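You operate a simulated robot arm through the tools that you are given. There is no shell and no other tool.

You run a simulated robot arm. Do the job below in one go: nothing can be reset, and whatever is moved stays where it is left.

TASK
Reset the tripped island line and get its lamp green again.
Fine: its switch off, then the blue reset button under the clear lid, then the switch on; close the lid, leave the other switches, the red knob and the plug.

It is judged by the outcome, as a careful person would: the job done as asked, and still so three seconds after it is handed in. It fails if anything else is knocked over, pushed out of place, dropped, spilled or broken. Lids that push on must go on centred and level and be pressed home; caps that screw on are set level and turned clockwise until they are tight.

THE ROBOT
A 7-joint arm with a two-finger parallel gripper, fixed in place. Base frame: the origin is on the floor under the middle of its stand, x ahead of it, y to its left, z up. Lengths are in m, angles in rad, forces in N, time in s.
With the tool pointing down near the work surface it reaches from about 0.1 to 0.56 m from the base axis. Its first joint turns from -2.897 to 2.897 rad. Payload 3.43 kg.
Tool frame: the origin (TCP) lies between the finger pads and is the grasp point; the fingertips stand 0.03 m ahead of it; z points along the fingers, y is the line along which they close. The gripper opens to 0.094 m. The fingers are 0.028 m wide and 0.01 m thick; the gripper's body (0.05 by 0.096 m) begins 0.055 m behind the TCP.
Orientation is told as [roll, pitch, yaw] about the base's x, y, z axes, in that order, counted from this pose: with the fingers straight down and closing along the base's y, the tool's x points along the base's -x, its y along +y and its z along -z.

THE INTERFACE
- The arm moves only by the tool move_arm. Its arguments are lists of equal length, an entry for each row: "gripper": the gripper command, from -1 (shut) to 1 (fully open), values between in proportion; "travel": the shift along the base's x, y, z in m, a list of three; "delta_rot": the turn, a rotation vector about the base's x, y, z in degrees, a list of three. In form: {"gripper": [gripper, ...], "travel": [[dx, dy, dz], ...], "delta_rot": [[wx, wy, wz], ...]}. A call has 1 to 20 rows; each row is the pose to reach, as a shift and turn from the pose commanded when the call began. Each row takes 0.2 s and may step no farther than 0.05 m and 0.15 rad from the row before; otherwise, or with a gripper value out of range, the whole call is refused. A pose out of reach is approached as far as the arm can. The call stops where the force on the tool passes 40 N (or 10 N more than at its start, if that is more) or the arm is blocked; 0.2 s more then pass. Each finger travels about 0.108 m/s and halts on what it meets, pressing with about 28 N; the grip force reading is that of the motor and also rises with nothing between the fingers. The clock runs only during rows and for 0.2 s after the last one: add rows that repeat a pose to give the fingers time. The reply holds the time, the measured pose of the TCP, the force on the tool along the base axes, the opening and the grip force, in the units named above and with some noise, with the torque about the TCP (base axes, N m) and any sound that the robot's microphone picked up.
- Cameras (640 x 400 px; columns grow to the right, rows downward): "scene" is fixed at [0.2213, 0.65, 1.4503]; the picture's right is [-0.88, -0.48, 0.00], its down [-0.30, 0.55, -0.78] and it looks along [0.37, -0.69, -0.63] (base axes); focal length 290 px, centre (320, 200). "wrist" rides on the gripper at [0.076, 0.014, -0.102] in the tool frame; the picture's right is [-0.18, 0.98, 0.00], its down [-0.75, -0.14, -0.64] and it looks along [-0.63, -0.12, 0.77] (tool axes); focal length 243 px, centre (320, 200). There is no depth. A picture from a camera that has moved, and an enlarged one, comes with that camera's place and axes in the base frame and with its lens.
- grab_frame(camera): a new picture of that camera. It takes no simulated time.
- lift_body(by): moves the trunk up (or, below 0, down) by that many m; the arm rides with it, the base frame stays. It gives what a move gives, with no picture.
- close_up(camera, box): a new picture of the part [left, top, right, bottom] of that camera's present view, enlarged. It takes no simulated time.
- finish_job(): hands the job in; it is judged then, once.

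Places have to be worked out from the pictures, the camera data and where the tool is seen. Open the gripper and draw the arm clear of the work before you hand the job in, unless the task says otherwise.

The tools are called after "Emit:" as name(argument=value, ...) on one line, values as JSON. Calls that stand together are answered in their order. move_arm: Moves the arm, as the interface text tells. Its arguments: {"type":"object","properties":{"gripper":{"type":"array"},"travel":{"type":"array"},"delta_rot":{"type":"array"}},"required":["gripper","travel","delta_rot"]} The other tools are called the same way: lift_body (by) moves the trunk up or down; grab_frame (camera) takes a picture; close_up (camera, box) takes an enlarged picture of a part of a camera's view; finish_job () hands the job in.

At the start:

```text
time: 0.0
tcp_pos: [0.4951, 0.0337, 1.2174]
tool_rot: [0.0, 0.001, 0.0]
ft_force: [0.0, -0.1, 0.0]
wrist_torque: [0.0, -0.01, -0.01]
gripper_width: 0.0937
finger_force: 0.1
trunk travel left (down, up): [-0.3, 0.29]
```

scene: 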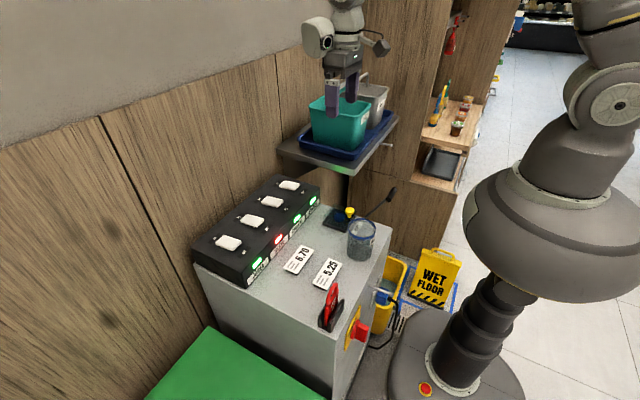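
wrist: 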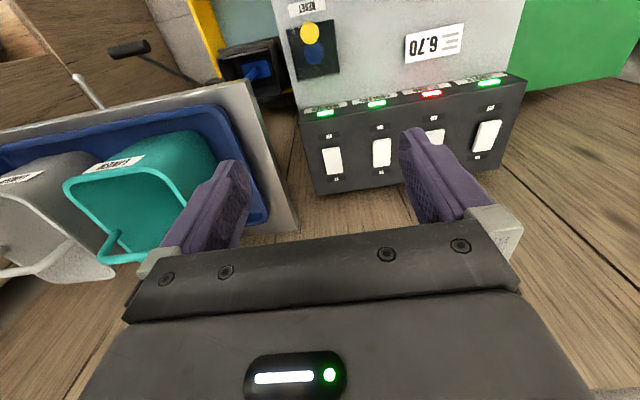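

I'll start by looking closely at the panel with the switches, lamps, lid and button.

Emit:
close_up(camera="scene", box=[180, 160, 340, 300])

Emit:
close_up(camera="scene", box=[290, 170, 420, 350])

Emit:
close_up(camera="wrist", box=[200, 0, 540, 210])

```text
2.86 times, centred on (260, 230) of scene
camera zoom: at [0.2213, 0.65, 1.4503], right [-0.88, -0.48, 0.0], down [-0.3, 0.55, -0.78], along [0.37, -0.69, -0.63], focal length 830 px, centre (491, 114)
```

zoom: 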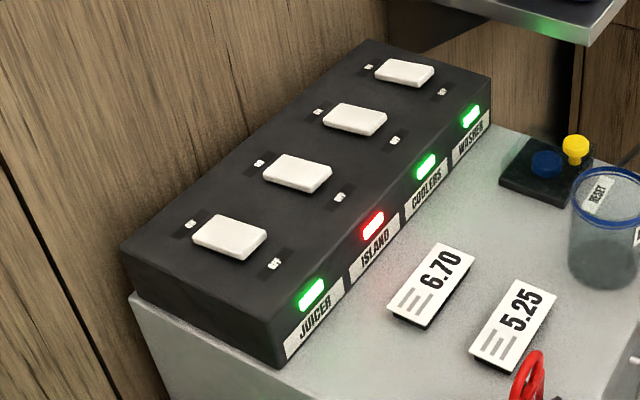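

```text
2.22 times, centred on (355, 260) of scene
camera zoom: at [0.2213, 0.65, 1.4503], right [-0.88, -0.48, 0.0], down [-0.3, 0.55, -0.78], along [0.37, -0.69, -0.63], focal length 646 px, centre (242, 67)
```

zoom: 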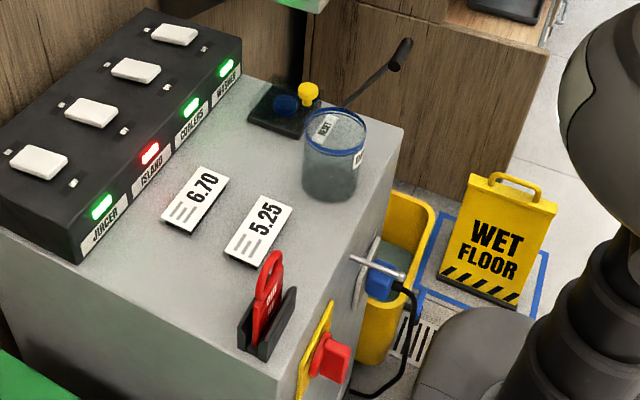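

```text
1.88 times, centred on (370, 105) of wrist
camera zoom: at [0.4181, 0.0474, 1.3201], right [0.18, 0.98, 0.0], down [0.75, -0.14, 0.64], along [0.63, -0.12, -0.77], focal length 457 px, centre (226, 379)
```

zoom: 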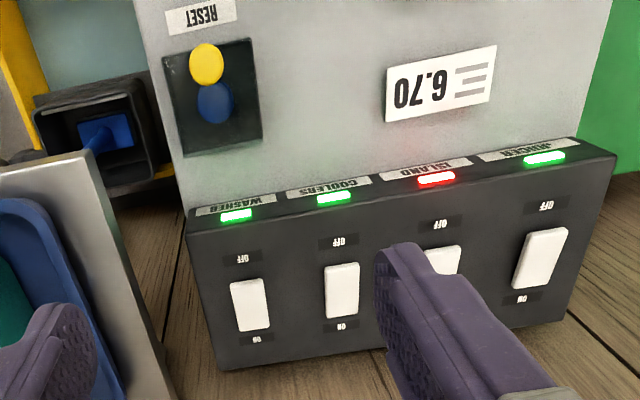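

The island lamp (red) is the second from the +y end, its switch at about [0.667, 0.217, 0.90]; the reset pad is at about [0.49, 0.02, 0.84] with a yellow knob at its near side. I enlarge the switches and the reset pad further to see how they work.

Emit:
close_up(camera="scene", box=[225, 195, 295, 239])

Emit:
close_up(camera="scene", box=[315, 195, 387, 240])

Emit:
close_up(camera="wrist", box=[270, 0, 370, 90])

Emit:
close_up(camera="wrist", box=[300, 70, 540, 210])

```text
9.09 times, centred on (260, 217) of scene
camera zoom: at [0.2213, 0.65, 1.4503], right [-0.88, -0.48, 0.0], down [-0.3, 0.55, -0.78], along [0.37, -0.69, -0.63], focal length 2641 px, centre (866, 46)
```

zoom: 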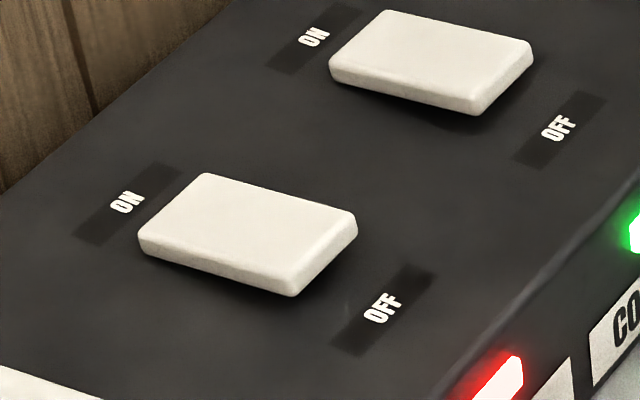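

```text
8.89 times, centred on (351, 218) of scene
camera zoom: at [0.2213, 0.65, 1.4503], right [-0.88, -0.48, 0.0], down [-0.3, 0.55, -0.78], along [0.37, -0.69, -0.63], focal length 2582 px, centre (44, 44)
```

zoom: 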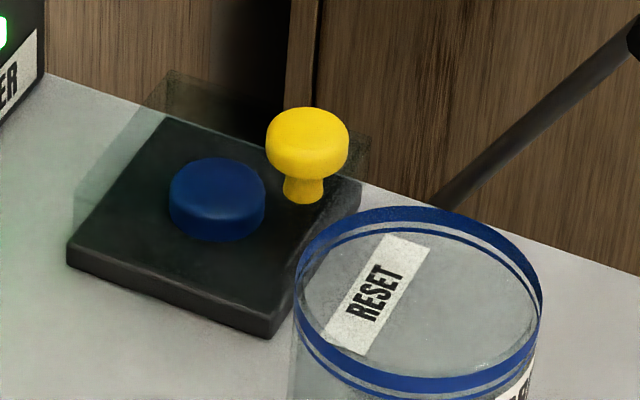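

```text
4.44 times, centred on (320, 45) of wrist
camera zoom: at [0.4181, 0.0474, 1.3201], right [0.18, 0.98, 0.0], down [0.75, -0.14, 0.64], along [0.63, -0.12, -0.77], focal length 1078 px, centre (320, 889)
```

zoom: 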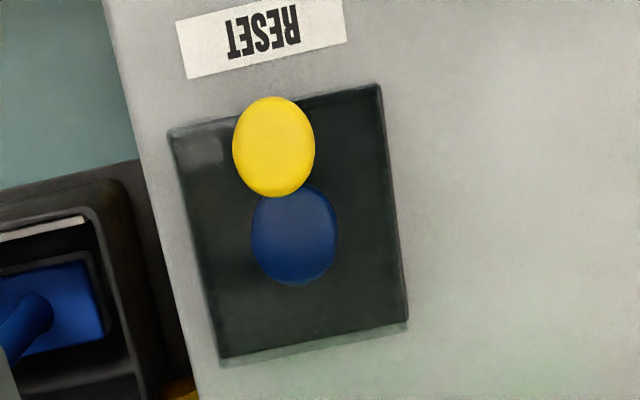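

```text
2.67 times, centred on (420, 140) of wrist
camera zoom: at [0.4181, 0.0474, 1.3201], right [0.18, 0.98, 0.0], down [0.75, -0.14, 0.64], along [0.63, -0.12, -0.77], focal length 647 px, centre (53, 360)
```

zoom: 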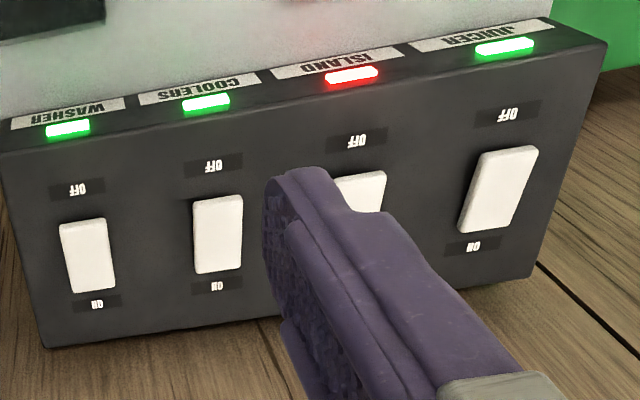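

All four rockers have their ON (far, +x) ends down, and the reset pad is covered by a clear hinged box with the yellow knob near the −x edge. A clear cup stands at about (0.38, 0.12). I move toward the island switch at height, closing the fingers, to look again.

Emit:
move_arm(gripper=[0.5, 0, -0.5, -1, -1, -1], travel=[[0, 0.04, 0], [0, 0.08, 0], [0, 0.12, 0], [0, 0.16, 0], [0, 0.18, 0], [0, 0.18, 0]], delta_rot=[[0, 0, 0], [0, 0, 0], [0, 0, 0], [0, 0, 0], [0, 0, 0], [0, 0, 0]])

```text
time: 1.4
tcp_pos: [0.492, 0.2156, 1.215]
tool_rot: [0.0, 0.001, -0.003]
ft_force: [-1.1, -0.4, 0.5]
wrist_torque: [-0.04, 0.01, 0.01]
gripper_width: 0.0
finger_force: 27.6
trunk travel left (down, up): [-0.3, 0.29]
```

Now I look from here at the switch box and the reset pad.

Emit:
grab_frame(camera="wrist")

Emit:
grab_frame(camera="scene")

```text
taken
camera wrist: at [0.4145, 0.2296, 1.3192], right [0.19, 0.98, 0.0], down [0.75, -0.14, 0.64], along [0.63, -0.12, -0.77], focal length 243 px, centre (320, 200)
```

wrist: 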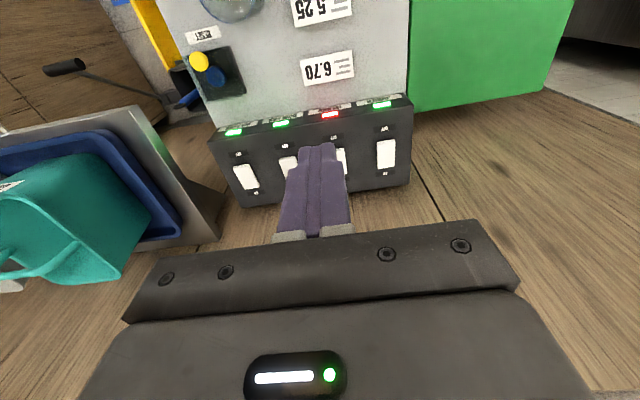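

```text
taken
```

scene: 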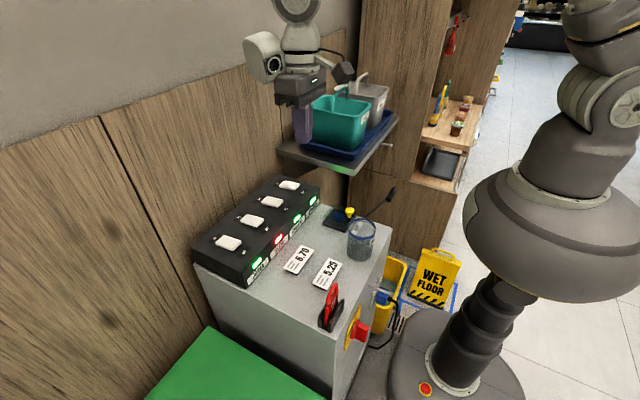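

Clear path here: nothing lies below the gripper but the console and box. I lower the trunk by 0.2 m to bring the arm nearer the box's height.

Emit:
lift_body(by=-0.2)

```text
time: 3.6
tcp_pos: [0.4923, 0.2151, 1.0157]
tool_rot: [0.0, 0.0, -0.002]
ft_force: [-0.4, -0.5, -0.2]
wrist_torque: [0.01, 0.02, -0.02]
gripper_width: 0.0
finger_force: 28.2
trunk travel left (down, up): [-0.1, 0.49]
```

The rocker spans x≈0.637–0.698 at y≈0.218, top ≈0.90. I tilt the tool forward 40° and bring the closed fingertips above its OFF (near) end, staying about 5 cm clear.

Emit:
move_arm(gripper=[-1, -1, -1, -1, -1, -1, -1], travel=[[0.025, 0.001, 0], [0.05, 0.002, 0], [0.075, 0.003, 0], [0.1, 0.004, 0], [0.125, 0.004, 0], [0.144, 0.004, -0.01], [0.144, 0.004, -0.01]], delta_rot=[[0, -8, 0], [0, -16, 0], [0, -24, 0], [0, -32, 0], [0, -40, 0], [0, -40, 0], [0, -40, 0]])

```text
time: 5.2
tcp_pos: [0.6359, 0.2193, 1.0051]
tool_rot: [-0.001, -0.7, -0.002]
ft_force: [-0.2, 0.3, -0.4]
wrist_torque: [0.02, -0.01, -0.05]
gripper_width: 0.0
finger_force: 28.2
trunk travel left (down, up): [-0.1, 0.49]
```

The arm reaches this pose fine. I check the view before descending.

Emit:
grab_frame(camera="wrist")

Emit:
close_up(camera="scene", box=[180, 120, 340, 300])

```text
taken
camera wrist: at [0.5106, 0.2334, 1.0355], right [0.14, 0.98, 0.12], down [0.16, -0.14, 0.98], along [0.98, -0.12, -0.18], focal length 243 px, centre (320, 200)
```

wrist: 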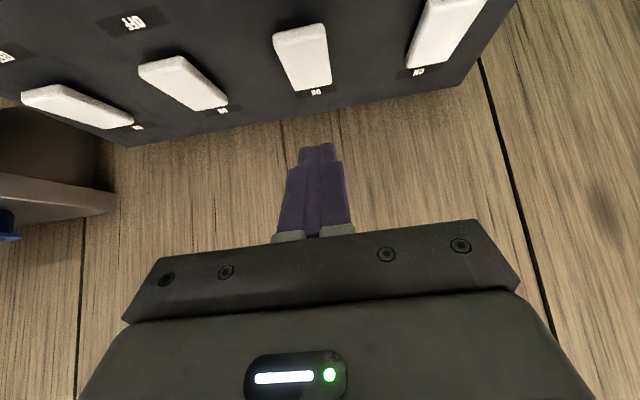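

```text
2.22 times, centred on (260, 210) of scene
camera zoom: at [0.2213, 0.65, 1.4503], right [-0.88, -0.48, 0.0], down [-0.3, 0.55, -0.78], along [0.37, -0.69, -0.63], focal length 646 px, centre (453, 178)
```

zoom: 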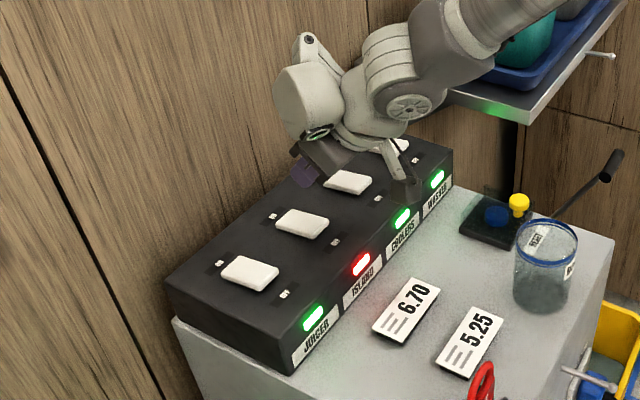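

The tip's leading corner is over the OFF end at about x 0.645, y 0.219, z 0.973. I descend gradually, with fine steps near contact.

Emit:
move_arm(gripper=[-1, -1, -1, -1, -1, -1, -1, -1], travel=[[0, 0, -0.02], [0, 0, -0.04], [0, 0, -0.052], [0, 0, -0.058], [0, 0, -0.062], [0, 0, -0.066], [0, 0, -0.07], [0, 0, -0.07]], delta_rot=[[0, 0, 0], [0, 0, 0], [0, 0, 0], [0, 0, 0], [0, 0, 0], [0, 0, 0], [0, 0, 0], [0, 0, 0]])

```text
time: 7.0
tcp_pos: [0.6364, 0.2199, 0.9354]
tool_rot: [0.0, -0.697, -0.001]
ft_force: [0.8, 0.3, 0.6]
wrist_torque: [-0.01, 0.0, 0.04]
gripper_width: 0.0
finger_force: 28.2
trunk travel left (down, up): [-0.1, 0.49]
```

Emit:
close_up(camera="scene", box=[200, 170, 330, 260])

Emit:
grab_frame(camera="wrist")

```text
4.44 times, centred on (265, 215) of scene
camera zoom: at [0.2213, 0.65, 1.4503], right [-0.88, -0.48, 0.0], down [-0.3, 0.55, -0.78], along [0.37, -0.69, -0.63], focal length 1291 px, centre (564, 133)
```

zoom: 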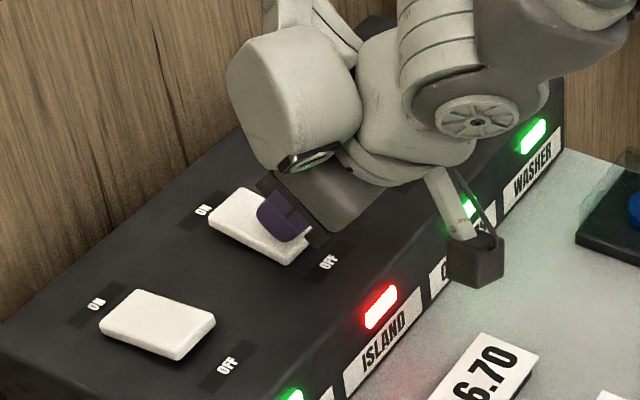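

```text
taken
camera wrist: at [0.5104, 0.2337, 0.9659], right [0.14, 0.98, 0.12], down [0.17, -0.14, 0.98], along [0.98, -0.12, -0.18], focal length 243 px, centre (320, 200)
```

wrist: 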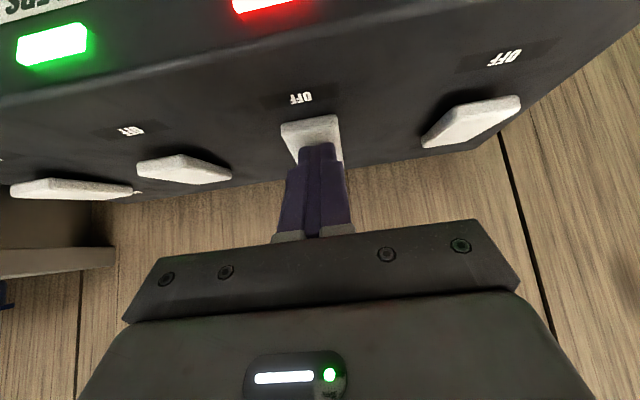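

No contact yet (force near zero) with the tip just above the island rocker's OFF half. I press down in small steps.

Emit:
move_arm(gripper=[-1, -1, -1, -1, -1, -1], travel=[[0, 0, -0.003], [0, 0, -0.006], [0, 0, -0.009], [0, 0, -0.012], [0, 0, -0.015], [0, 0, -0.015]], delta_rot=[[0, 0, 0], [0, 0, 0], [0, 0, 0], [0, 0, 0], [0, 0, 0], [0, 0, 0]])

```text
time: 7.9
tcp_pos: [0.6374, 0.221, 0.9342]
tool_rot: [0.008, -0.714, -0.004]
ft_force: [-10.7, -1.9, 21.6]
wrist_torque: [-0.07, 0.18, -0.06]
gripper_width: 0.0
finger_force: 28.1
trunk travel left (down, up): [-0.1, 0.49]
stopped in row 4: the force on the tool passed its limit at 44 N (the readings are from after the stop); the commanded pose is now the measured one
```

It pressed with 44 N but barely moved; I look at whether the rocker flipped or where the tip sits.

Emit:
close_up(camera="scene", box=[215, 190, 295, 240])

Emit:
close_up(camera="wrist", box=[220, 60, 420, 220])

```text
8.00 times, centred on (255, 215) of scene
camera zoom: at [0.2213, 0.65, 1.4503], right [-0.88, -0.48, 0.0], down [-0.3, 0.55, -0.78], along [0.37, -0.69, -0.63], focal length 2324 px, centre (840, 80)
```

zoom: 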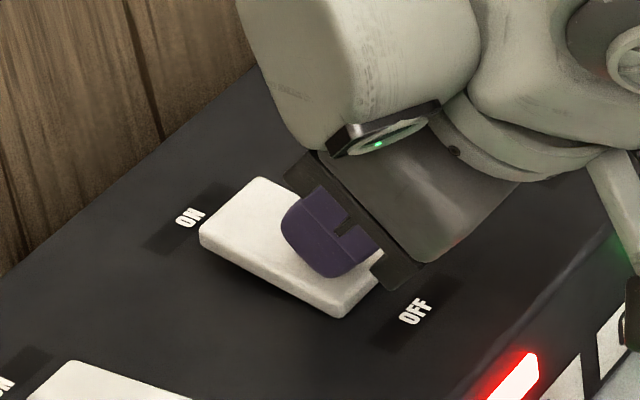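

```text
2.50 times, centred on (320, 140) of wrist
camera zoom: at [0.5113, 0.2338, 0.9627], right [0.14, 0.98, 0.13], down [0.15, -0.15, 0.98], along [0.98, -0.12, -0.17], focal length 606 px, centre (320, 350)
```

zoom: 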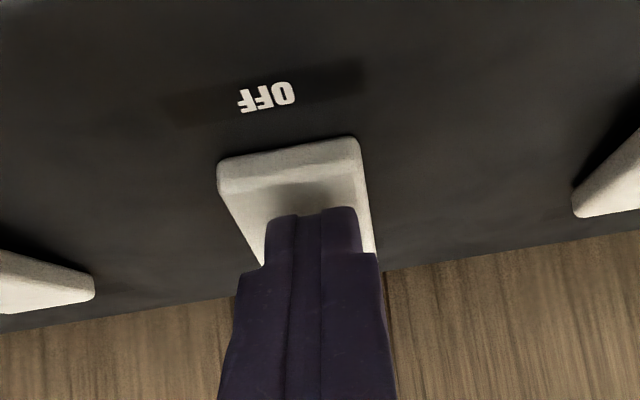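

It looks as if the OFF end is now down and the ON end up. I lift off to check clearly.

Emit:
move_arm(gripper=[-1, -1, -1, -1], travel=[[0, 0, 0.02], [-0.03, 0, 0.05], [-0.06, 0, 0.08], [-0.06, 0, 0.08]], delta_rot=[[0, 0, 0], [0, 0, 0], [0, 0, 0], [0, 0, 0]])

```text
time: 8.9
tcp_pos: [0.5809, 0.2217, 1.0108]
tool_rot: [0.004, -0.707, -0.004]
ft_force: [-0.1, -0.1, -0.6]
wrist_torque: [0.03, -0.04, 0.04]
gripper_width: 0.0
finger_force: 28.2
trunk travel left (down, up): [-0.1, 0.49]
```

Emit:
close_up(camera="scene", box=[180, 160, 340, 300])

Emit:
grab_frame(camera="wrist")

```text
2.86 times, centred on (260, 230) of scene
camera zoom: at [0.2213, 0.65, 1.4503], right [-0.88, -0.48, 0.0], down [-0.3, 0.55, -0.78], along [0.37, -0.69, -0.63], focal length 830 px, centre (491, 114)
```

zoom: 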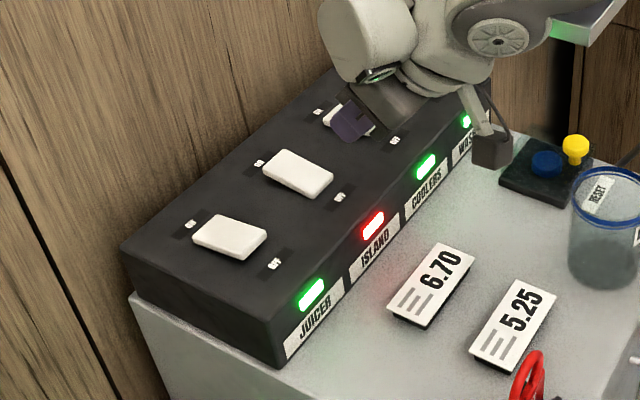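

```text
taken
camera wrist: at [0.4546, 0.235, 1.0403], right [0.14, 0.98, 0.12], down [0.16, -0.15, 0.98], along [0.98, -0.12, -0.17], focal length 243 px, centre (320, 200)
```

wrist: 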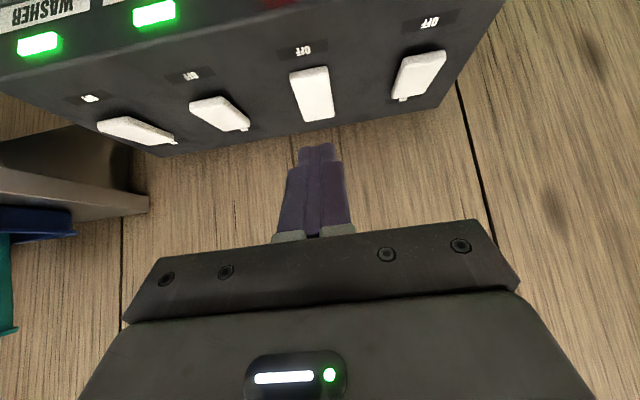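

The island rocker is now OFF (near end flush, far end raised), the other three unchanged. Next, the lid: the knob head sits at about [0.456, 0.0245, 0.875]; I move to a hover in front of and above it with the gripper part-open and a gentler tilt, keeping clear of the cup and the shelf.

Emit:
move_arm(gripper=[-1, -1, -0.5, 0, 0.3, 0.3, 0.3, 0.3], travel=[[-0.024, -0.033, 0.01], [-0.048, -0.066, 0.01], [-0.073, -0.098, 0.01], [-0.097, -0.131, 0.005], [-0.121, -0.164, 0], [-0.146, -0.197, -0.01], [-0.146, -0.197, -0.01], [-0.146, -0.197, -0.01]], delta_rot=[[0, 2, 0], [0, 4, 0], [0, 6, 0], [0, 8, 0], [0, 10.5, 0], [0, 10.5, 0], [0, 10.5, 0], [0, 10.5, 0]])

```text
time: 10.7
tcp_pos: [0.4352, 0.023, 1.0]
tool_rot: [0.006, -0.523, -0.003]
ft_force: [0.5, -0.3, 0.4]
wrist_torque: [-0.08, 0.05, -0.01]
gripper_width: 0.0612
finger_force: 0.1
trunk travel left (down, up): [-0.1, 0.49]
```

Emit:
grab_frame(camera="wrist")

Emit:
close_up(camera="scene", box=[280, 120, 440, 260])

```text
taken
camera wrist: at [0.3164, 0.0364, 1.0512], right [0.16, 0.98, 0.1], down [0.33, -0.15, 0.93], along [0.93, -0.12, -0.35], focal length 243 px, centre (320, 200)
```

wrist: 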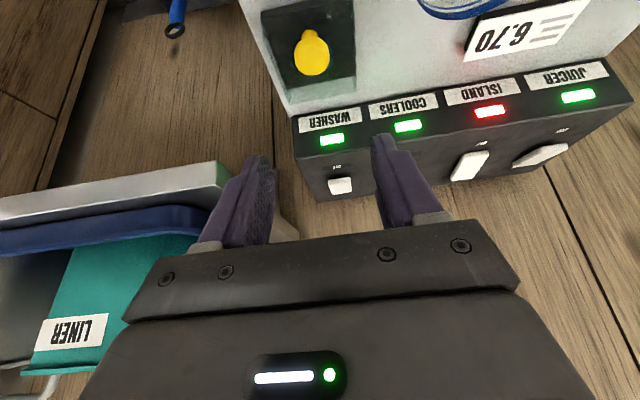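

```text
2.86 times, centred on (360, 190) of scene
camera zoom: at [0.2213, 0.65, 1.4503], right [-0.88, -0.48, 0.0], down [-0.3, 0.55, -0.78], along [0.37, -0.69, -0.63], focal length 830 px, centre (206, 229)
```

zoom: 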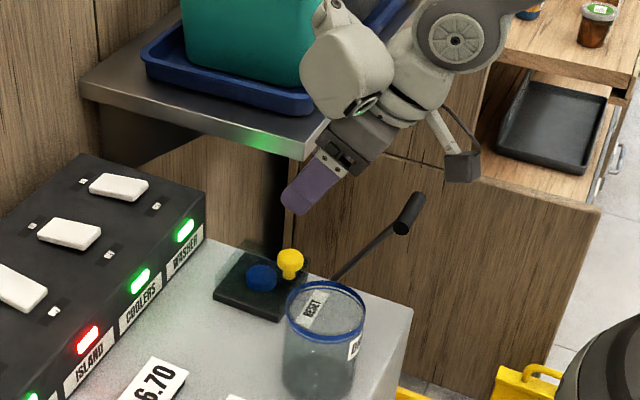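

The view confirms the knob at (0.457, 0.024) and the shelf corner at about [0.494, −0.067, 0.95], so there are about 4 cm between gripper and shelf. I zoom in to see the lid's edges and hinge.

Emit:
close_up(camera="wrist", box=[240, 0, 400, 110])

Emit:
close_up(camera="scene", box=[320, 195, 380, 240])

```text
3.64 times, centred on (320, 55) of wrist
camera zoom: at [0.3164, 0.0364, 1.0512], right [0.16, 0.98, 0.1], down [0.33, -0.15, 0.93], along [0.93, -0.12, -0.35], focal length 882 px, centre (320, 727)
```

zoom: 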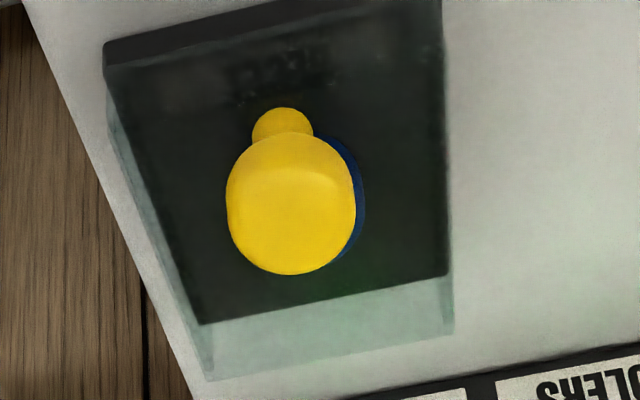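

```text
8.89 times, centred on (350, 218) of scene
camera zoom: at [0.2213, 0.65, 1.4503], right [-0.88, -0.48, 0.0], down [-0.3, 0.55, -0.78], along [0.37, -0.69, -0.63], focal length 2582 px, centre (53, 44)
```

zoom: 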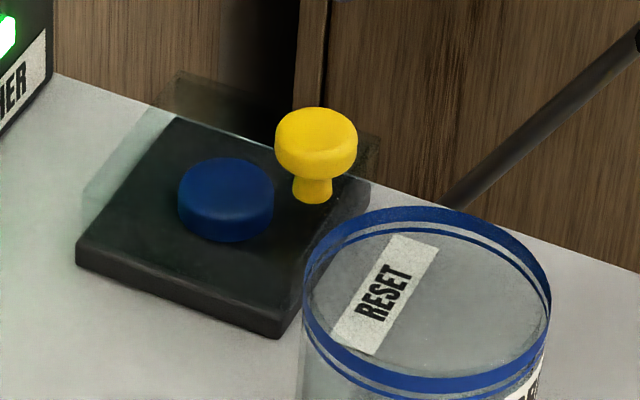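

The lid is a clear box ≈3 cm tall covering the pad, hinge evidently on the far (+x) edge. I lower so the fingers straddle the knob head, tips staying just above the lid top.

Emit:
move_arm(gripper=[0.3, 0.3, 0.3, 0.3, 0.3, 0.3, 0.3], travel=[[0.004, 0.0013, -0.03], [0.008, 0.0013, -0.06], [0.012, 0.0013, -0.08], [0.012, 0.0013, -0.09], [0.012, 0.0013, -0.098], [0.012, 0.0013, -0.105], [0.012, 0.0013, -0.105]], delta_rot=[[0, 0, 0], [0, 0, 0], [0, 0, 0], [0, 0, 0], [0, 0, 0], [0, 0, 0], [0, 0, 0]])

```text
time: 12.3
tcp_pos: [0.4446, 0.0247, 0.8938]
tool_rot: [0.004, -0.523, -0.003]
ft_force: [0.6, 0.4, 0.0]
wrist_torque: [-0.01, -0.01, 0.01]
gripper_width: 0.0612
finger_force: 0.0
trunk travel left (down, up): [-0.1, 0.49]
```

Emit:
grab_frame(camera="wrist")

Emit:
close_up(camera="scene", box=[310, 165, 410, 240])

```text
taken
camera wrist: at [0.3267, 0.0379, 0.946], right [0.16, 0.98, 0.1], down [0.33, -0.15, 0.93], along [0.93, -0.12, -0.35], focal length 243 px, centre (320, 200)
```

wrist: 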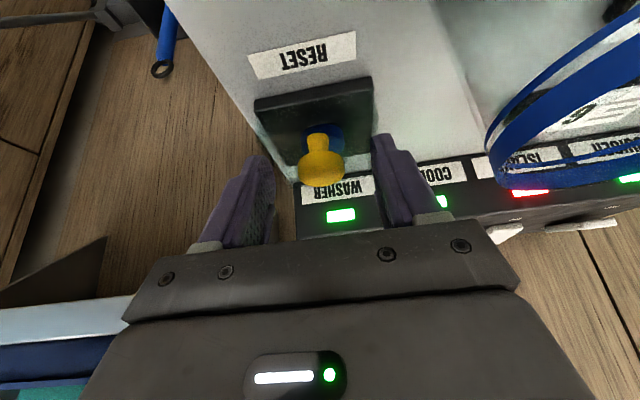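

```text
5.33 times, centred on (360, 202) of scene
camera zoom: at [0.2213, 0.65, 1.4503], right [-0.88, -0.48, 0.0], down [-0.3, 0.55, -0.78], along [0.37, -0.69, -0.63], focal length 1549 px, centre (107, 187)
```

zoom: 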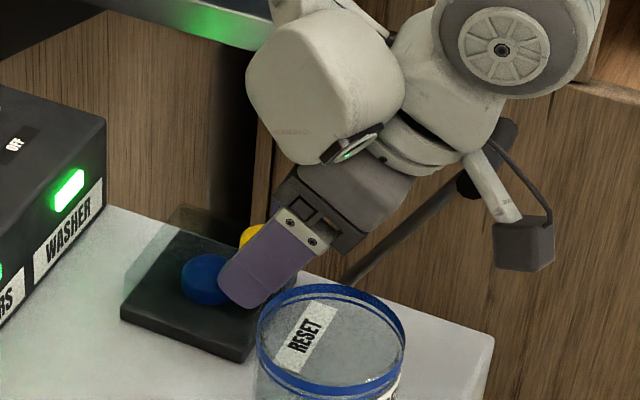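

The fingers straddle the yellow knob with no contact elsewhere. I close on it.

Emit:
move_arm(gripper=[0, -0.3, -0.6, -0.6, -0.6], travel=[[0, 0, 0], [0, 0, 0], [0, 0, 0], [0, 0, 0], [0, 0, 0]], delta_rot=[[0, 0, 0], [0, 0, 0], [0, 0, 0], [0, 0, 0], [0, 0, 0]])

```text
time: 13.5
tcp_pos: [0.4455, 0.0248, 0.895]
tool_rot: [0.006, -0.524, -0.004]
ft_force: [0.2, 1.0, -0.7]
wrist_torque: [0.02, 0.07, 0.07]
gripper_width: 0.0268
finger_force: 44.9
trunk travel left (down, up): [-0.1, 0.49]
```

The knob is gripped (27 mm). I begin raising the lid along an arc about a hinge near x≈0.528, turning the tool with it, and watch the forces.

Emit:
move_arm(gripper=[-0.6, -0.6, -0.6, -0.6, -0.6, -0.6, -0.6], travel=[[0.0039, 0, 0.0056], [0.0082, 0, 0.0109], [0.0129, 0, 0.0158], [0.0179, 0, 0.0204], [0.0232, 0, 0.0246], [0.0288, 0, 0.0285], [0.0288, 0, 0.0285]], delta_rot=[[0, 4, 0], [0, 8, 0], [0, 12, 0], [0, 16, 0], [0, 20, 0], [0, 24, 0], [0, 24, 0]])

```text
time: 15.1
tcp_pos: [0.4706, 0.0253, 0.9263]
tool_rot: [0.003, -0.106, -0.002]
ft_force: [-26.1, -1.4, 12.9]
wrist_torque: [0.0, 1.11, 0.04]
gripper_width: 0.0267
finger_force: 44.9
trunk travel left (down, up): [-0.1, 0.49]
```

The lid pushes back on the tool (−26 N in x, +13 N in z), so my arc is a little too far forward and low. I check the pictures before correcting.

Emit:
close_up(camera="scene", box=[310, 165, 410, 240])

Emit:
grab_frame(camera="wrist")

```text
5.33 times, centred on (360, 202) of scene
camera zoom: at [0.2213, 0.65, 1.4503], right [-0.88, -0.48, 0.0], down [-0.3, 0.55, -0.78], along [0.37, -0.69, -0.63], focal length 1549 px, centre (107, 187)
```

zoom: 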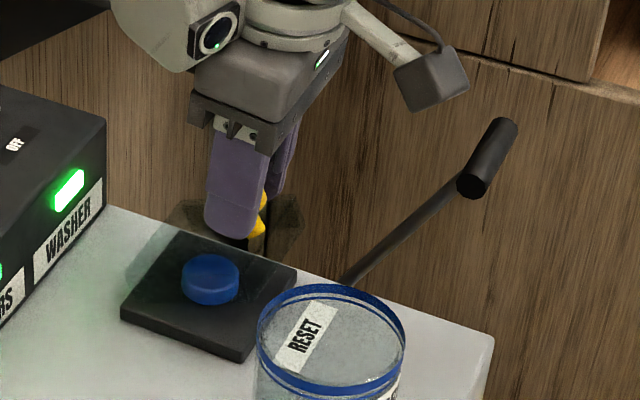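

```text
taken
camera wrist: at [0.3823, 0.0381, 1.0205], right [0.19, 0.98, 0.02], down [0.68, -0.15, 0.72], along [0.71, -0.12, -0.7], focal length 243 px, centre (320, 200)
```

wrist: 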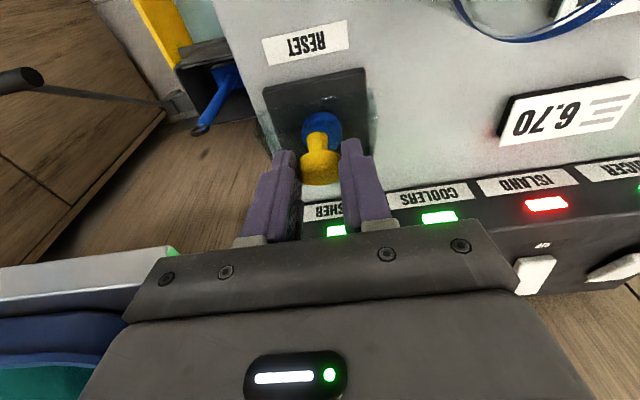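

The readings suggest the hinge is nearer (0.535, 0.855). I correct the arc and continue to raise the lid to about 40°, then read the forces.

Emit:
move_arm(gripper=[-0.6, -0.6, -0.6, -0.6, -0.6, -0.6], travel=[[-0.0054, 0, 0.0041], [-0.0018, 0, 0.0072], [0.0024, 0, 0.0106], [0.0085, 0, 0.0155], [0.0149, 0, 0.0195], [0.0149, 0, 0.0195]], delta_rot=[[0, 0, 0], [0, 3, 0], [0, 6, 0], [0, 9, 0], [0, 11, 0], [0, 11, 0]])

```text
time: 16.5
tcp_pos: [0.4882, 0.0241, 0.9428]
tool_rot: [0.003, 0.089, -0.002]
ft_force: [0.7, -4.7, -22.6]
wrist_torque: [-0.1, 0.89, 0.05]
gripper_width: 0.0269
finger_force: 45.0
trunk travel left (down, up): [-0.1, 0.49]
```

Emit:
close_up(camera="scene", box=[310, 165, 410, 240])

Emit:
close_up(camera="wrist", box=[220, 50, 420, 220])

```text
5.33 times, centred on (360, 202) of scene
camera zoom: at [0.2213, 0.65, 1.4503], right [-0.88, -0.48, 0.0], down [-0.3, 0.55, -0.78], along [0.37, -0.69, -0.63], focal length 1549 px, centre (107, 187)
```

zoom: 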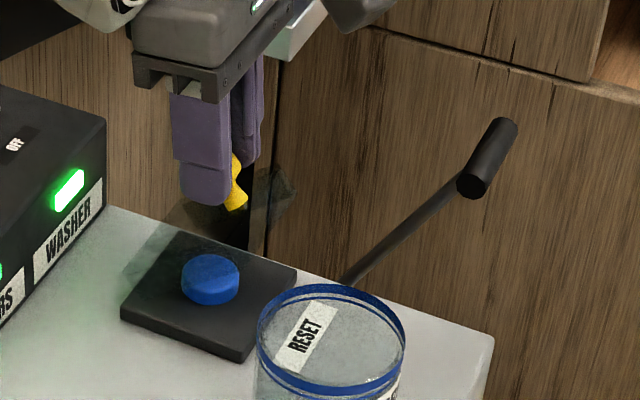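

```text
2.35 times, centred on (320, 135) of wrist
camera zoom: at [0.4213, 0.0381, 1.0526], right [0.19, 0.98, -0.01], down [0.81, -0.15, 0.57], along [0.56, -0.12, -0.82], focal length 571 px, centre (320, 353)
```

zoom: 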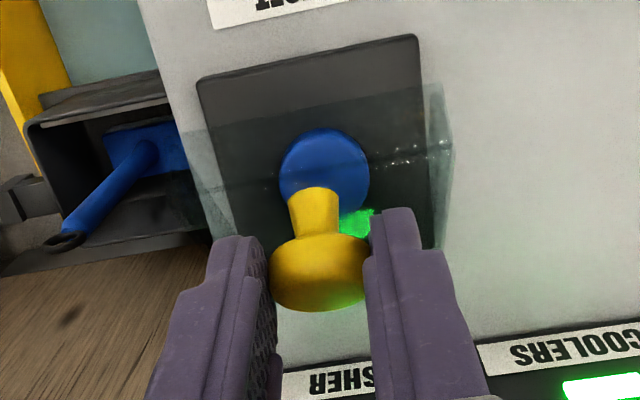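

The lid is at about 40–45° and following. I continue along the slightly reduced arc to about 70°.

Emit:
move_arm(gripper=[-0.6, -0.6, -0.6, -0.6, -0.6, -0.6, -0.6], travel=[[0.006, 0, 0.0025], [0.0125, 0, 0.0055], [0.0193, 0, 0.008], [0.0261, 0, 0.0101], [0.0329, 0, 0.0113], [0.0397, 0, 0.0124], [0.0397, 0, 0.0124]], delta_rot=[[0, 1.5, 0], [0, 3, 0], [0, 4, 0], [0, 5, 0], [0, 5, 0], [0, 5, 0], [0, 5, 0]])

```text
time: 18.1
tcp_pos: [0.5258, 0.0266, 0.9588]
tool_rot: [0.003, 0.169, -0.003]
ft_force: [-15.1, -1.7, 31.0]
wrist_torque: [-0.03, 1.46, 0.02]
gripper_width: 0.0249
finger_force: 44.7
trunk travel left (down, up): [-0.1, 0.49]
```

Emit:
close_up(camera="scene", box=[310, 165, 410, 240])

Emit:
close_up(camera="wrist", box=[220, 50, 420, 220])

```text
5.33 times, centred on (360, 202) of scene
camera zoom: at [0.2213, 0.65, 1.4503], right [-0.88, -0.48, 0.0], down [-0.3, 0.55, -0.78], along [0.37, -0.69, -0.63], focal length 1549 px, centre (107, 187)
```

zoom: 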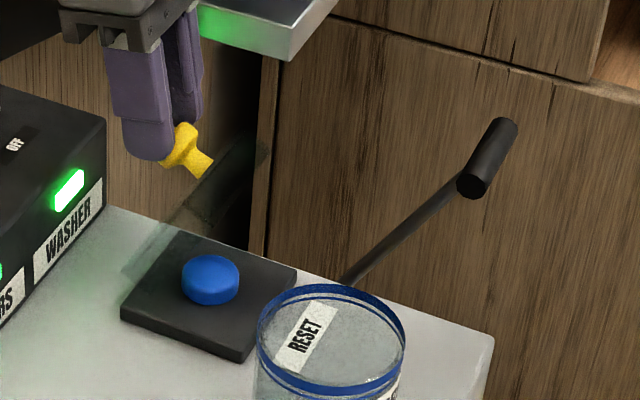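

```text
2.35 times, centred on (320, 135) of wrist
camera zoom: at [0.4672, 0.0379, 1.0738], right [0.18, 0.98, -0.03], down [0.85, -0.15, 0.51], along [0.49, -0.12, -0.86], focal length 571 px, centre (320, 353)
```

zoom: 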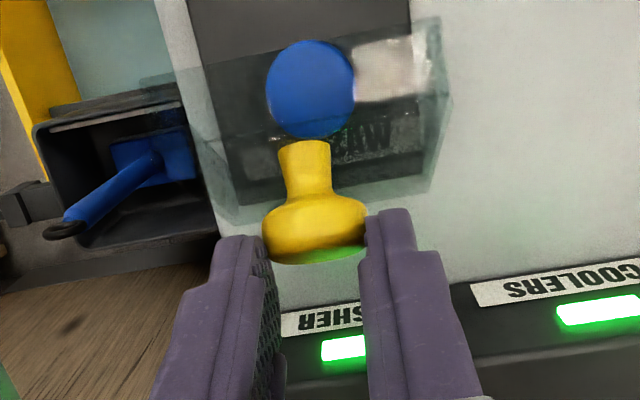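

The lid is at about 58° but the knob has worked toward the fingertips. I follow the arc's tangent in small steps toward vertical, keeping the grip.

Emit:
move_arm(gripper=[-0.8, -0.8, -0.8, -0.8, -0.8], travel=[[0.004, 0, 0.0005], [0.008, 0, 0.001], [0.012, 0, 0.001], [0.016, 0, 0.001], [0.016, 0, 0.001]], delta_rot=[[0, 0, 0], [0, 0, 0], [0, 0, 0], [0, 0, 0], [0, 0, 0]])

```text
time: 19.3
tcp_pos: [0.5414, 0.0243, 0.9598]
tool_rot: [0.004, 0.172, -0.004]
ft_force: [-11.9, -2.8, 23.6]
wrist_torque: [-0.06, 1.43, 0.03]
gripper_width: 0.0251
finger_force: 45.0
trunk travel left (down, up): [-0.1, 0.49]
```

Emit:
close_up(camera="scene", box=[310, 165, 410, 240])

Emit:
close_up(camera="wrist", box=[220, 50, 420, 220])

```text
5.33 times, centred on (360, 202) of scene
camera zoom: at [0.2213, 0.65, 1.4503], right [-0.88, -0.48, 0.0], down [-0.3, 0.55, -0.78], along [0.37, -0.69, -0.63], focal length 1549 px, centre (107, 187)
```

zoom: 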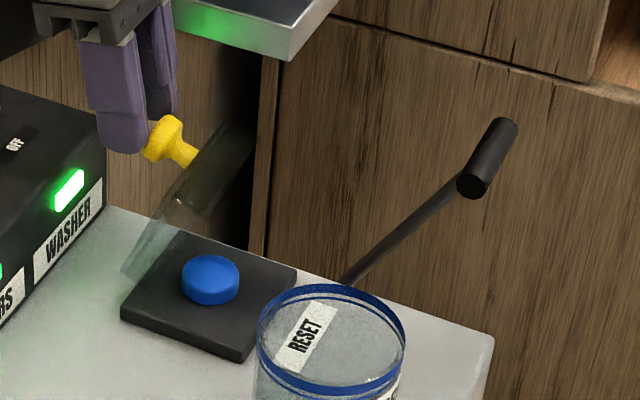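

```text
2.35 times, centred on (320, 135) of wrist
camera zoom: at [0.4831, 0.038, 1.0732], right [0.18, 0.98, -0.03], down [0.85, -0.15, 0.5], along [0.49, -0.12, -0.86], focal length 571 px, centre (320, 353)
```

zoom: 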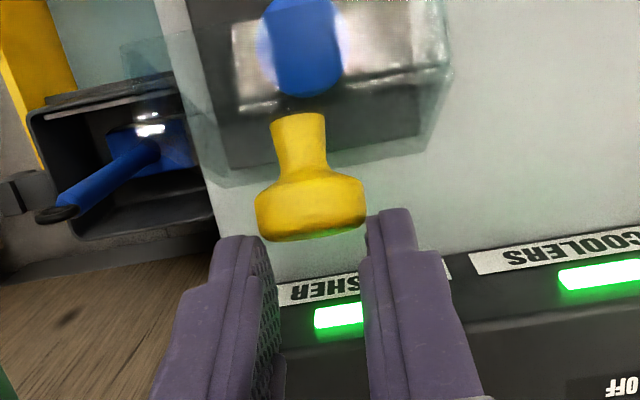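

The lid is at about 67°; most of the resistance is torsion in the pads because the tool isn't turning with the lid. I now turn the tool with the lid while continuing the arc.

Emit:
move_arm(gripper=[-0.8, -0.8, -0.8, -0.8, -0.8, -0.8], travel=[[0.0073, 0, -0.0008], [0.0145, 0, -0.0022], [0.0216, 0, -0.0041], [0.0285, 0, -0.0065], [0.0353, 0, -0.0092], [0.0353, 0, -0.0092]], delta_rot=[[0, 4, 0], [0, 8, 0], [0, 12, 0], [0, 16, 0], [0, 20, 0], [0, 20, 0]])

```text
time: 20.7
tcp_pos: [0.58, 0.0249, 0.9472]
tool_rot: [0.002, 0.523, -0.004]
ft_force: [-3.6, 0.2, 3.2]
wrist_torque: [0.03, 0.49, 0.03]
gripper_width: 0.0246
finger_force: 45.5
trunk travel left (down, up): [-0.1, 0.49]
```

Emit:
close_up(camera="scene", box=[290, 150, 410, 240])

Emit:
grab_frame(camera="wrist")

```text
4.44 times, centred on (350, 195) of scene
camera zoom: at [0.2213, 0.65, 1.4503], right [-0.88, -0.48, 0.0], down [-0.3, 0.55, -0.78], along [0.37, -0.69, -0.63], focal length 1291 px, centre (187, 222)
```

zoom: 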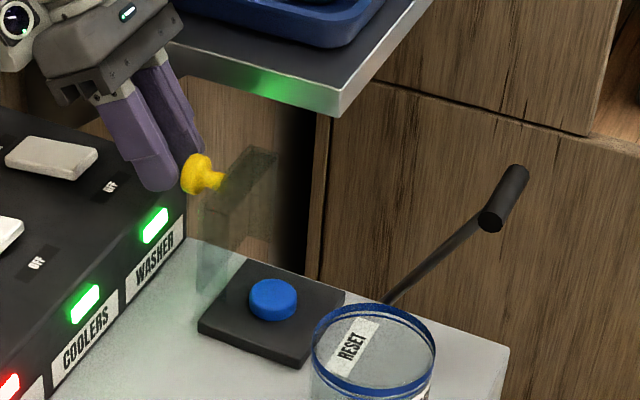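

```text
taken
camera wrist: at [0.564, 0.0379, 1.0749], right [0.16, 0.98, -0.09], down [0.97, -0.15, 0.18], along [0.16, -0.12, -0.98], focal length 243 px, centre (320, 200)
```

wrist: 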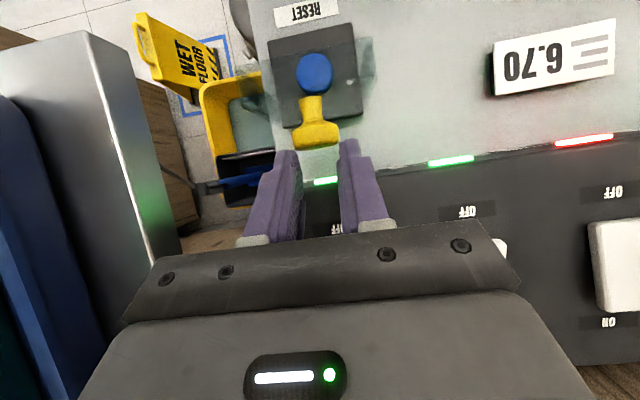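

The lid is now near vertical with low forces. I carry it a bit further past vertical, about 10° more.

Emit:
move_arm(gripper=[-0.8, -0.8, -0.8, -0.8], travel=[[0.006, 0, -0.003], [0.012, 0, -0.0065], [0.0165, 0, -0.0095], [0.0165, 0, -0.0095]], delta_rot=[[0, 3, 0], [0, 6, 0], [0, 9, 0], [0, 9, 0]])

```text
time: 21.7
tcp_pos: [0.5968, 0.0249, 0.9388]
tool_rot: [0.003, 0.68, -0.004]
ft_force: [2.4, -3.5, 9.6]
wrist_torque: [-0.01, 0.42, 0.19]
gripper_width: 0.0241
finger_force: 45.4
trunk travel left (down, up): [-0.1, 0.49]
```

Emit:
close_up(camera="scene", box=[290, 150, 410, 240])

Emit:
grab_frame(camera="wrist")

```text
4.44 times, centred on (350, 195) of scene
camera zoom: at [0.2213, 0.65, 1.4503], right [-0.88, -0.48, 0.0], down [-0.3, 0.55, -0.78], along [0.37, -0.69, -0.63], focal length 1291 px, centre (187, 222)
```

zoom: 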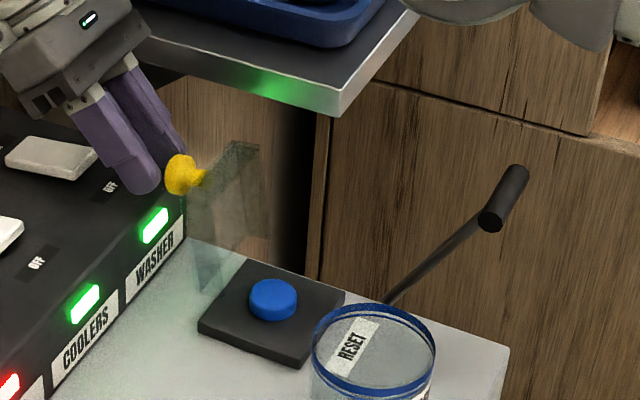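

```text
taken
camera wrist: at [0.6004, 0.0379, 1.0666], right [0.15, 0.98, -0.11], down [0.99, -0.15, 0.03], along [0.01, -0.12, -0.99], focal length 243 px, centre (320, 200)
```

wrist: 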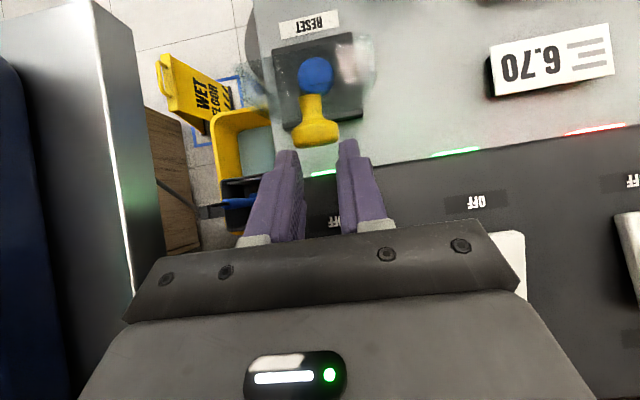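

The lid is past vertical (≈95°+). Before going on I check the whole scene for clearance between the wrist and the wall and shelf.

Emit:
grab_frame(camera="scene")

Emit:
close_up(camera="scene", box=[220, 60, 400, 220])

```text
taken
```

scene: 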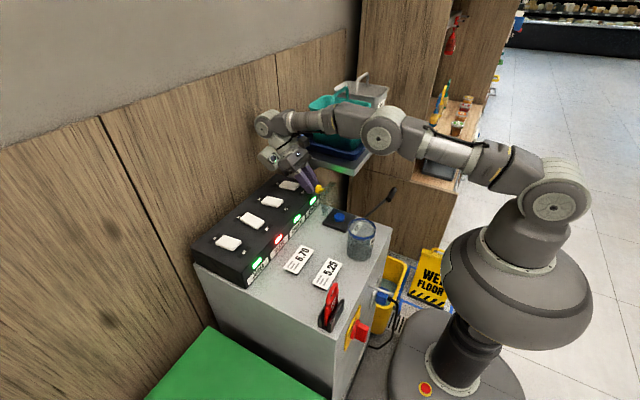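

```text
2.50 times, centred on (310, 140) of scene
camera zoom: at [0.2213, 0.65, 1.4503], right [-0.88, -0.48, 0.0], down [-0.3, 0.55, -0.78], along [0.37, -0.69, -0.63], focal length 726 px, centre (345, 350)
```

zoom: 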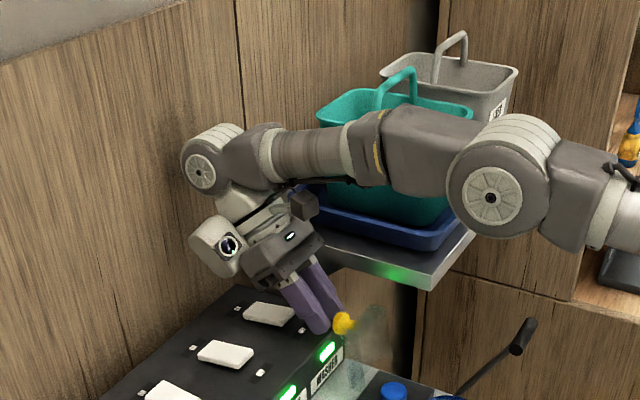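

The wrist is close to the wall, so I won't go farther forward. The lid is past vertical; I release the knob gently and see whether it stays open.

Emit:
move_arm(gripper=[-0.4, -0.35, -0.2, 0, 0], travel=[[0, 0, 0], [0, 0, 0], [0, 0, 0], [0, 0, 0], [0, 0, 0]], delta_rot=[[0, 0, 0], [0, 0, 0], [0, 0, 0], [0, 0, 0], [0, 0, 0]])

```text
time: 22.9
tcp_pos: [0.5961, 0.0255, 0.9389]
tool_rot: [0.003, 0.682, -0.003]
ft_force: [0.4, 1.3, 0.1]
wrist_torque: [-0.02, 0.0, 0.08]
gripper_width: 0.047
finger_force: 0.0
trunk travel left (down, up): [-0.1, 0.49]
```

Emit:
close_up(camera="scene", box=[290, 150, 410, 240])

Emit:
grab_frame(camera="wrist")

```text
4.44 times, centred on (350, 195) of scene
camera zoom: at [0.2213, 0.65, 1.4503], right [-0.88, -0.48, 0.0], down [-0.3, 0.55, -0.78], along [0.37, -0.69, -0.63], focal length 1291 px, centre (187, 222)
```

zoom: 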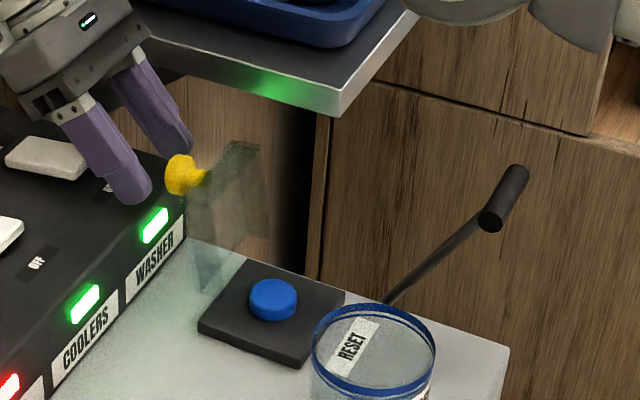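

```text
taken
camera wrist: at [0.6005, 0.0386, 1.066], right [0.15, 0.98, -0.11], down [0.99, -0.15, 0.02], along [0.01, -0.12, -0.99], focal length 243 px, centre (320, 200)
```

wrist: 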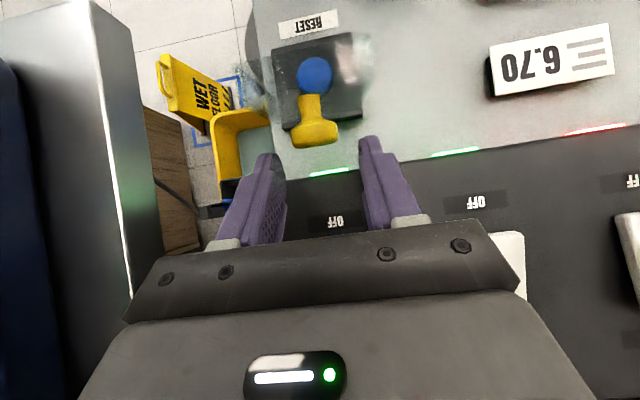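

The lid stays open by itself. I raise the gripper clear of the knob, then turn the tool back to a forward tilt, close the fingers and bring it behind the pad at a safe height.

Emit:
move_arm(gripper=[0, 0, 0, -0.3, -0.6, -1, -1, -1, -1, -1, -1, -1, -1], travel=[[0, 0, 0.035], [0, 0, 0.07], [-0.005, 0, 0.11], [-0.02, 0, 0.11], [-0.036, 0, 0.11], [-0.052, 0, 0.11], [-0.068, 0, 0.11], [-0.084, 0, 0.11], [-0.1, 0, 0.11], [-0.116, 0, 0.11], [-0.13, -0.002, 0.11], [-0.146, -0.0035, 0.11], [-0.146, -0.0035, 0.11]], delta_rot=[[0, 0, 0], [0, 0, 0], [0, -4, 0], [0, -12, 0], [0, -20, 0], [0, -28, 0], [0, -36, 0], [0, -44, 0], [0, -52, 0], [0, -60, 0], [0, -68, 0], [0, -69, 0], [0, -69, 0]])

```text
time: 25.7
tcp_pos: [0.4492, 0.0215, 1.0499]
tool_rot: [0.005, -0.524, -0.003]
ft_force: [0.0, 1.0, -0.4]
wrist_torque: [-0.05, 0.0, 0.02]
gripper_width: 0.0
finger_force: 28.1
out of reach, approached as far as the arm can: row 1, 2, 3
trunk travel left (down, up): [-0.1, 0.49]
```

Emit:
grab_frame(camera="wrist")

Emit:
close_up(camera="scene", box=[270, 120, 420, 250])

```text
taken
camera wrist: at [0.3316, 0.0354, 1.1006], right [0.16, 0.98, 0.1], down [0.33, -0.15, 0.93], along [0.93, -0.12, -0.35], focal length 243 px, centre (320, 200)
```

wrist: 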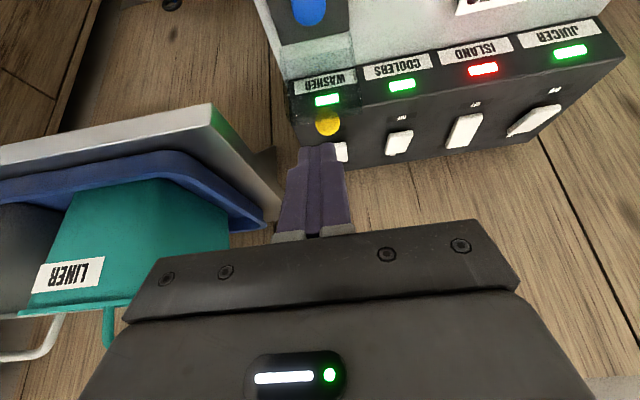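

```text
3.08 times, centred on (345, 185) of scene
camera zoom: at [0.2213, 0.65, 1.4503], right [-0.88, -0.48, 0.0], down [-0.3, 0.55, -0.78], along [0.37, -0.69, -0.63], focal length 894 px, centre (243, 246)
```

zoom: 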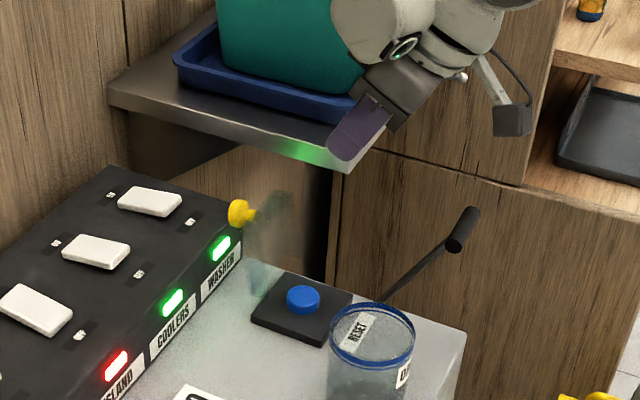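

The lid holds open, and the blue button is at about (0.490, 0.0225, 0.839). I move above it with the tilt eased to −20° (keeps the wrist camera above the cup's rim) and check.

Emit:
move_arm(gripper=[-1, -1, -1, -1, -1, -1], travel=[[0.01, 0, -0.01], [0.02, -0.0005, -0.03], [0.03, -0.001, -0.06], [0.04, -0.001, -0.085], [0.04, -0.001, -0.1], [0.04, -0.001, -0.1]], delta_rot=[[0, 5, 0], [0, 10, 0], [0, 10, 0], [0, 10, 0], [0, 10, 0], [0, 10, 0]])

```text
time: 27.1
tcp_pos: [0.4891, 0.0223, 0.9505]
tool_rot: [0.005, -0.35, -0.005]
ft_force: [-0.8, 1.0, -0.5]
wrist_torque: [0.04, 0.01, -0.01]
gripper_width: 0.0
finger_force: 28.2
trunk travel left (down, up): [-0.1, 0.49]
```

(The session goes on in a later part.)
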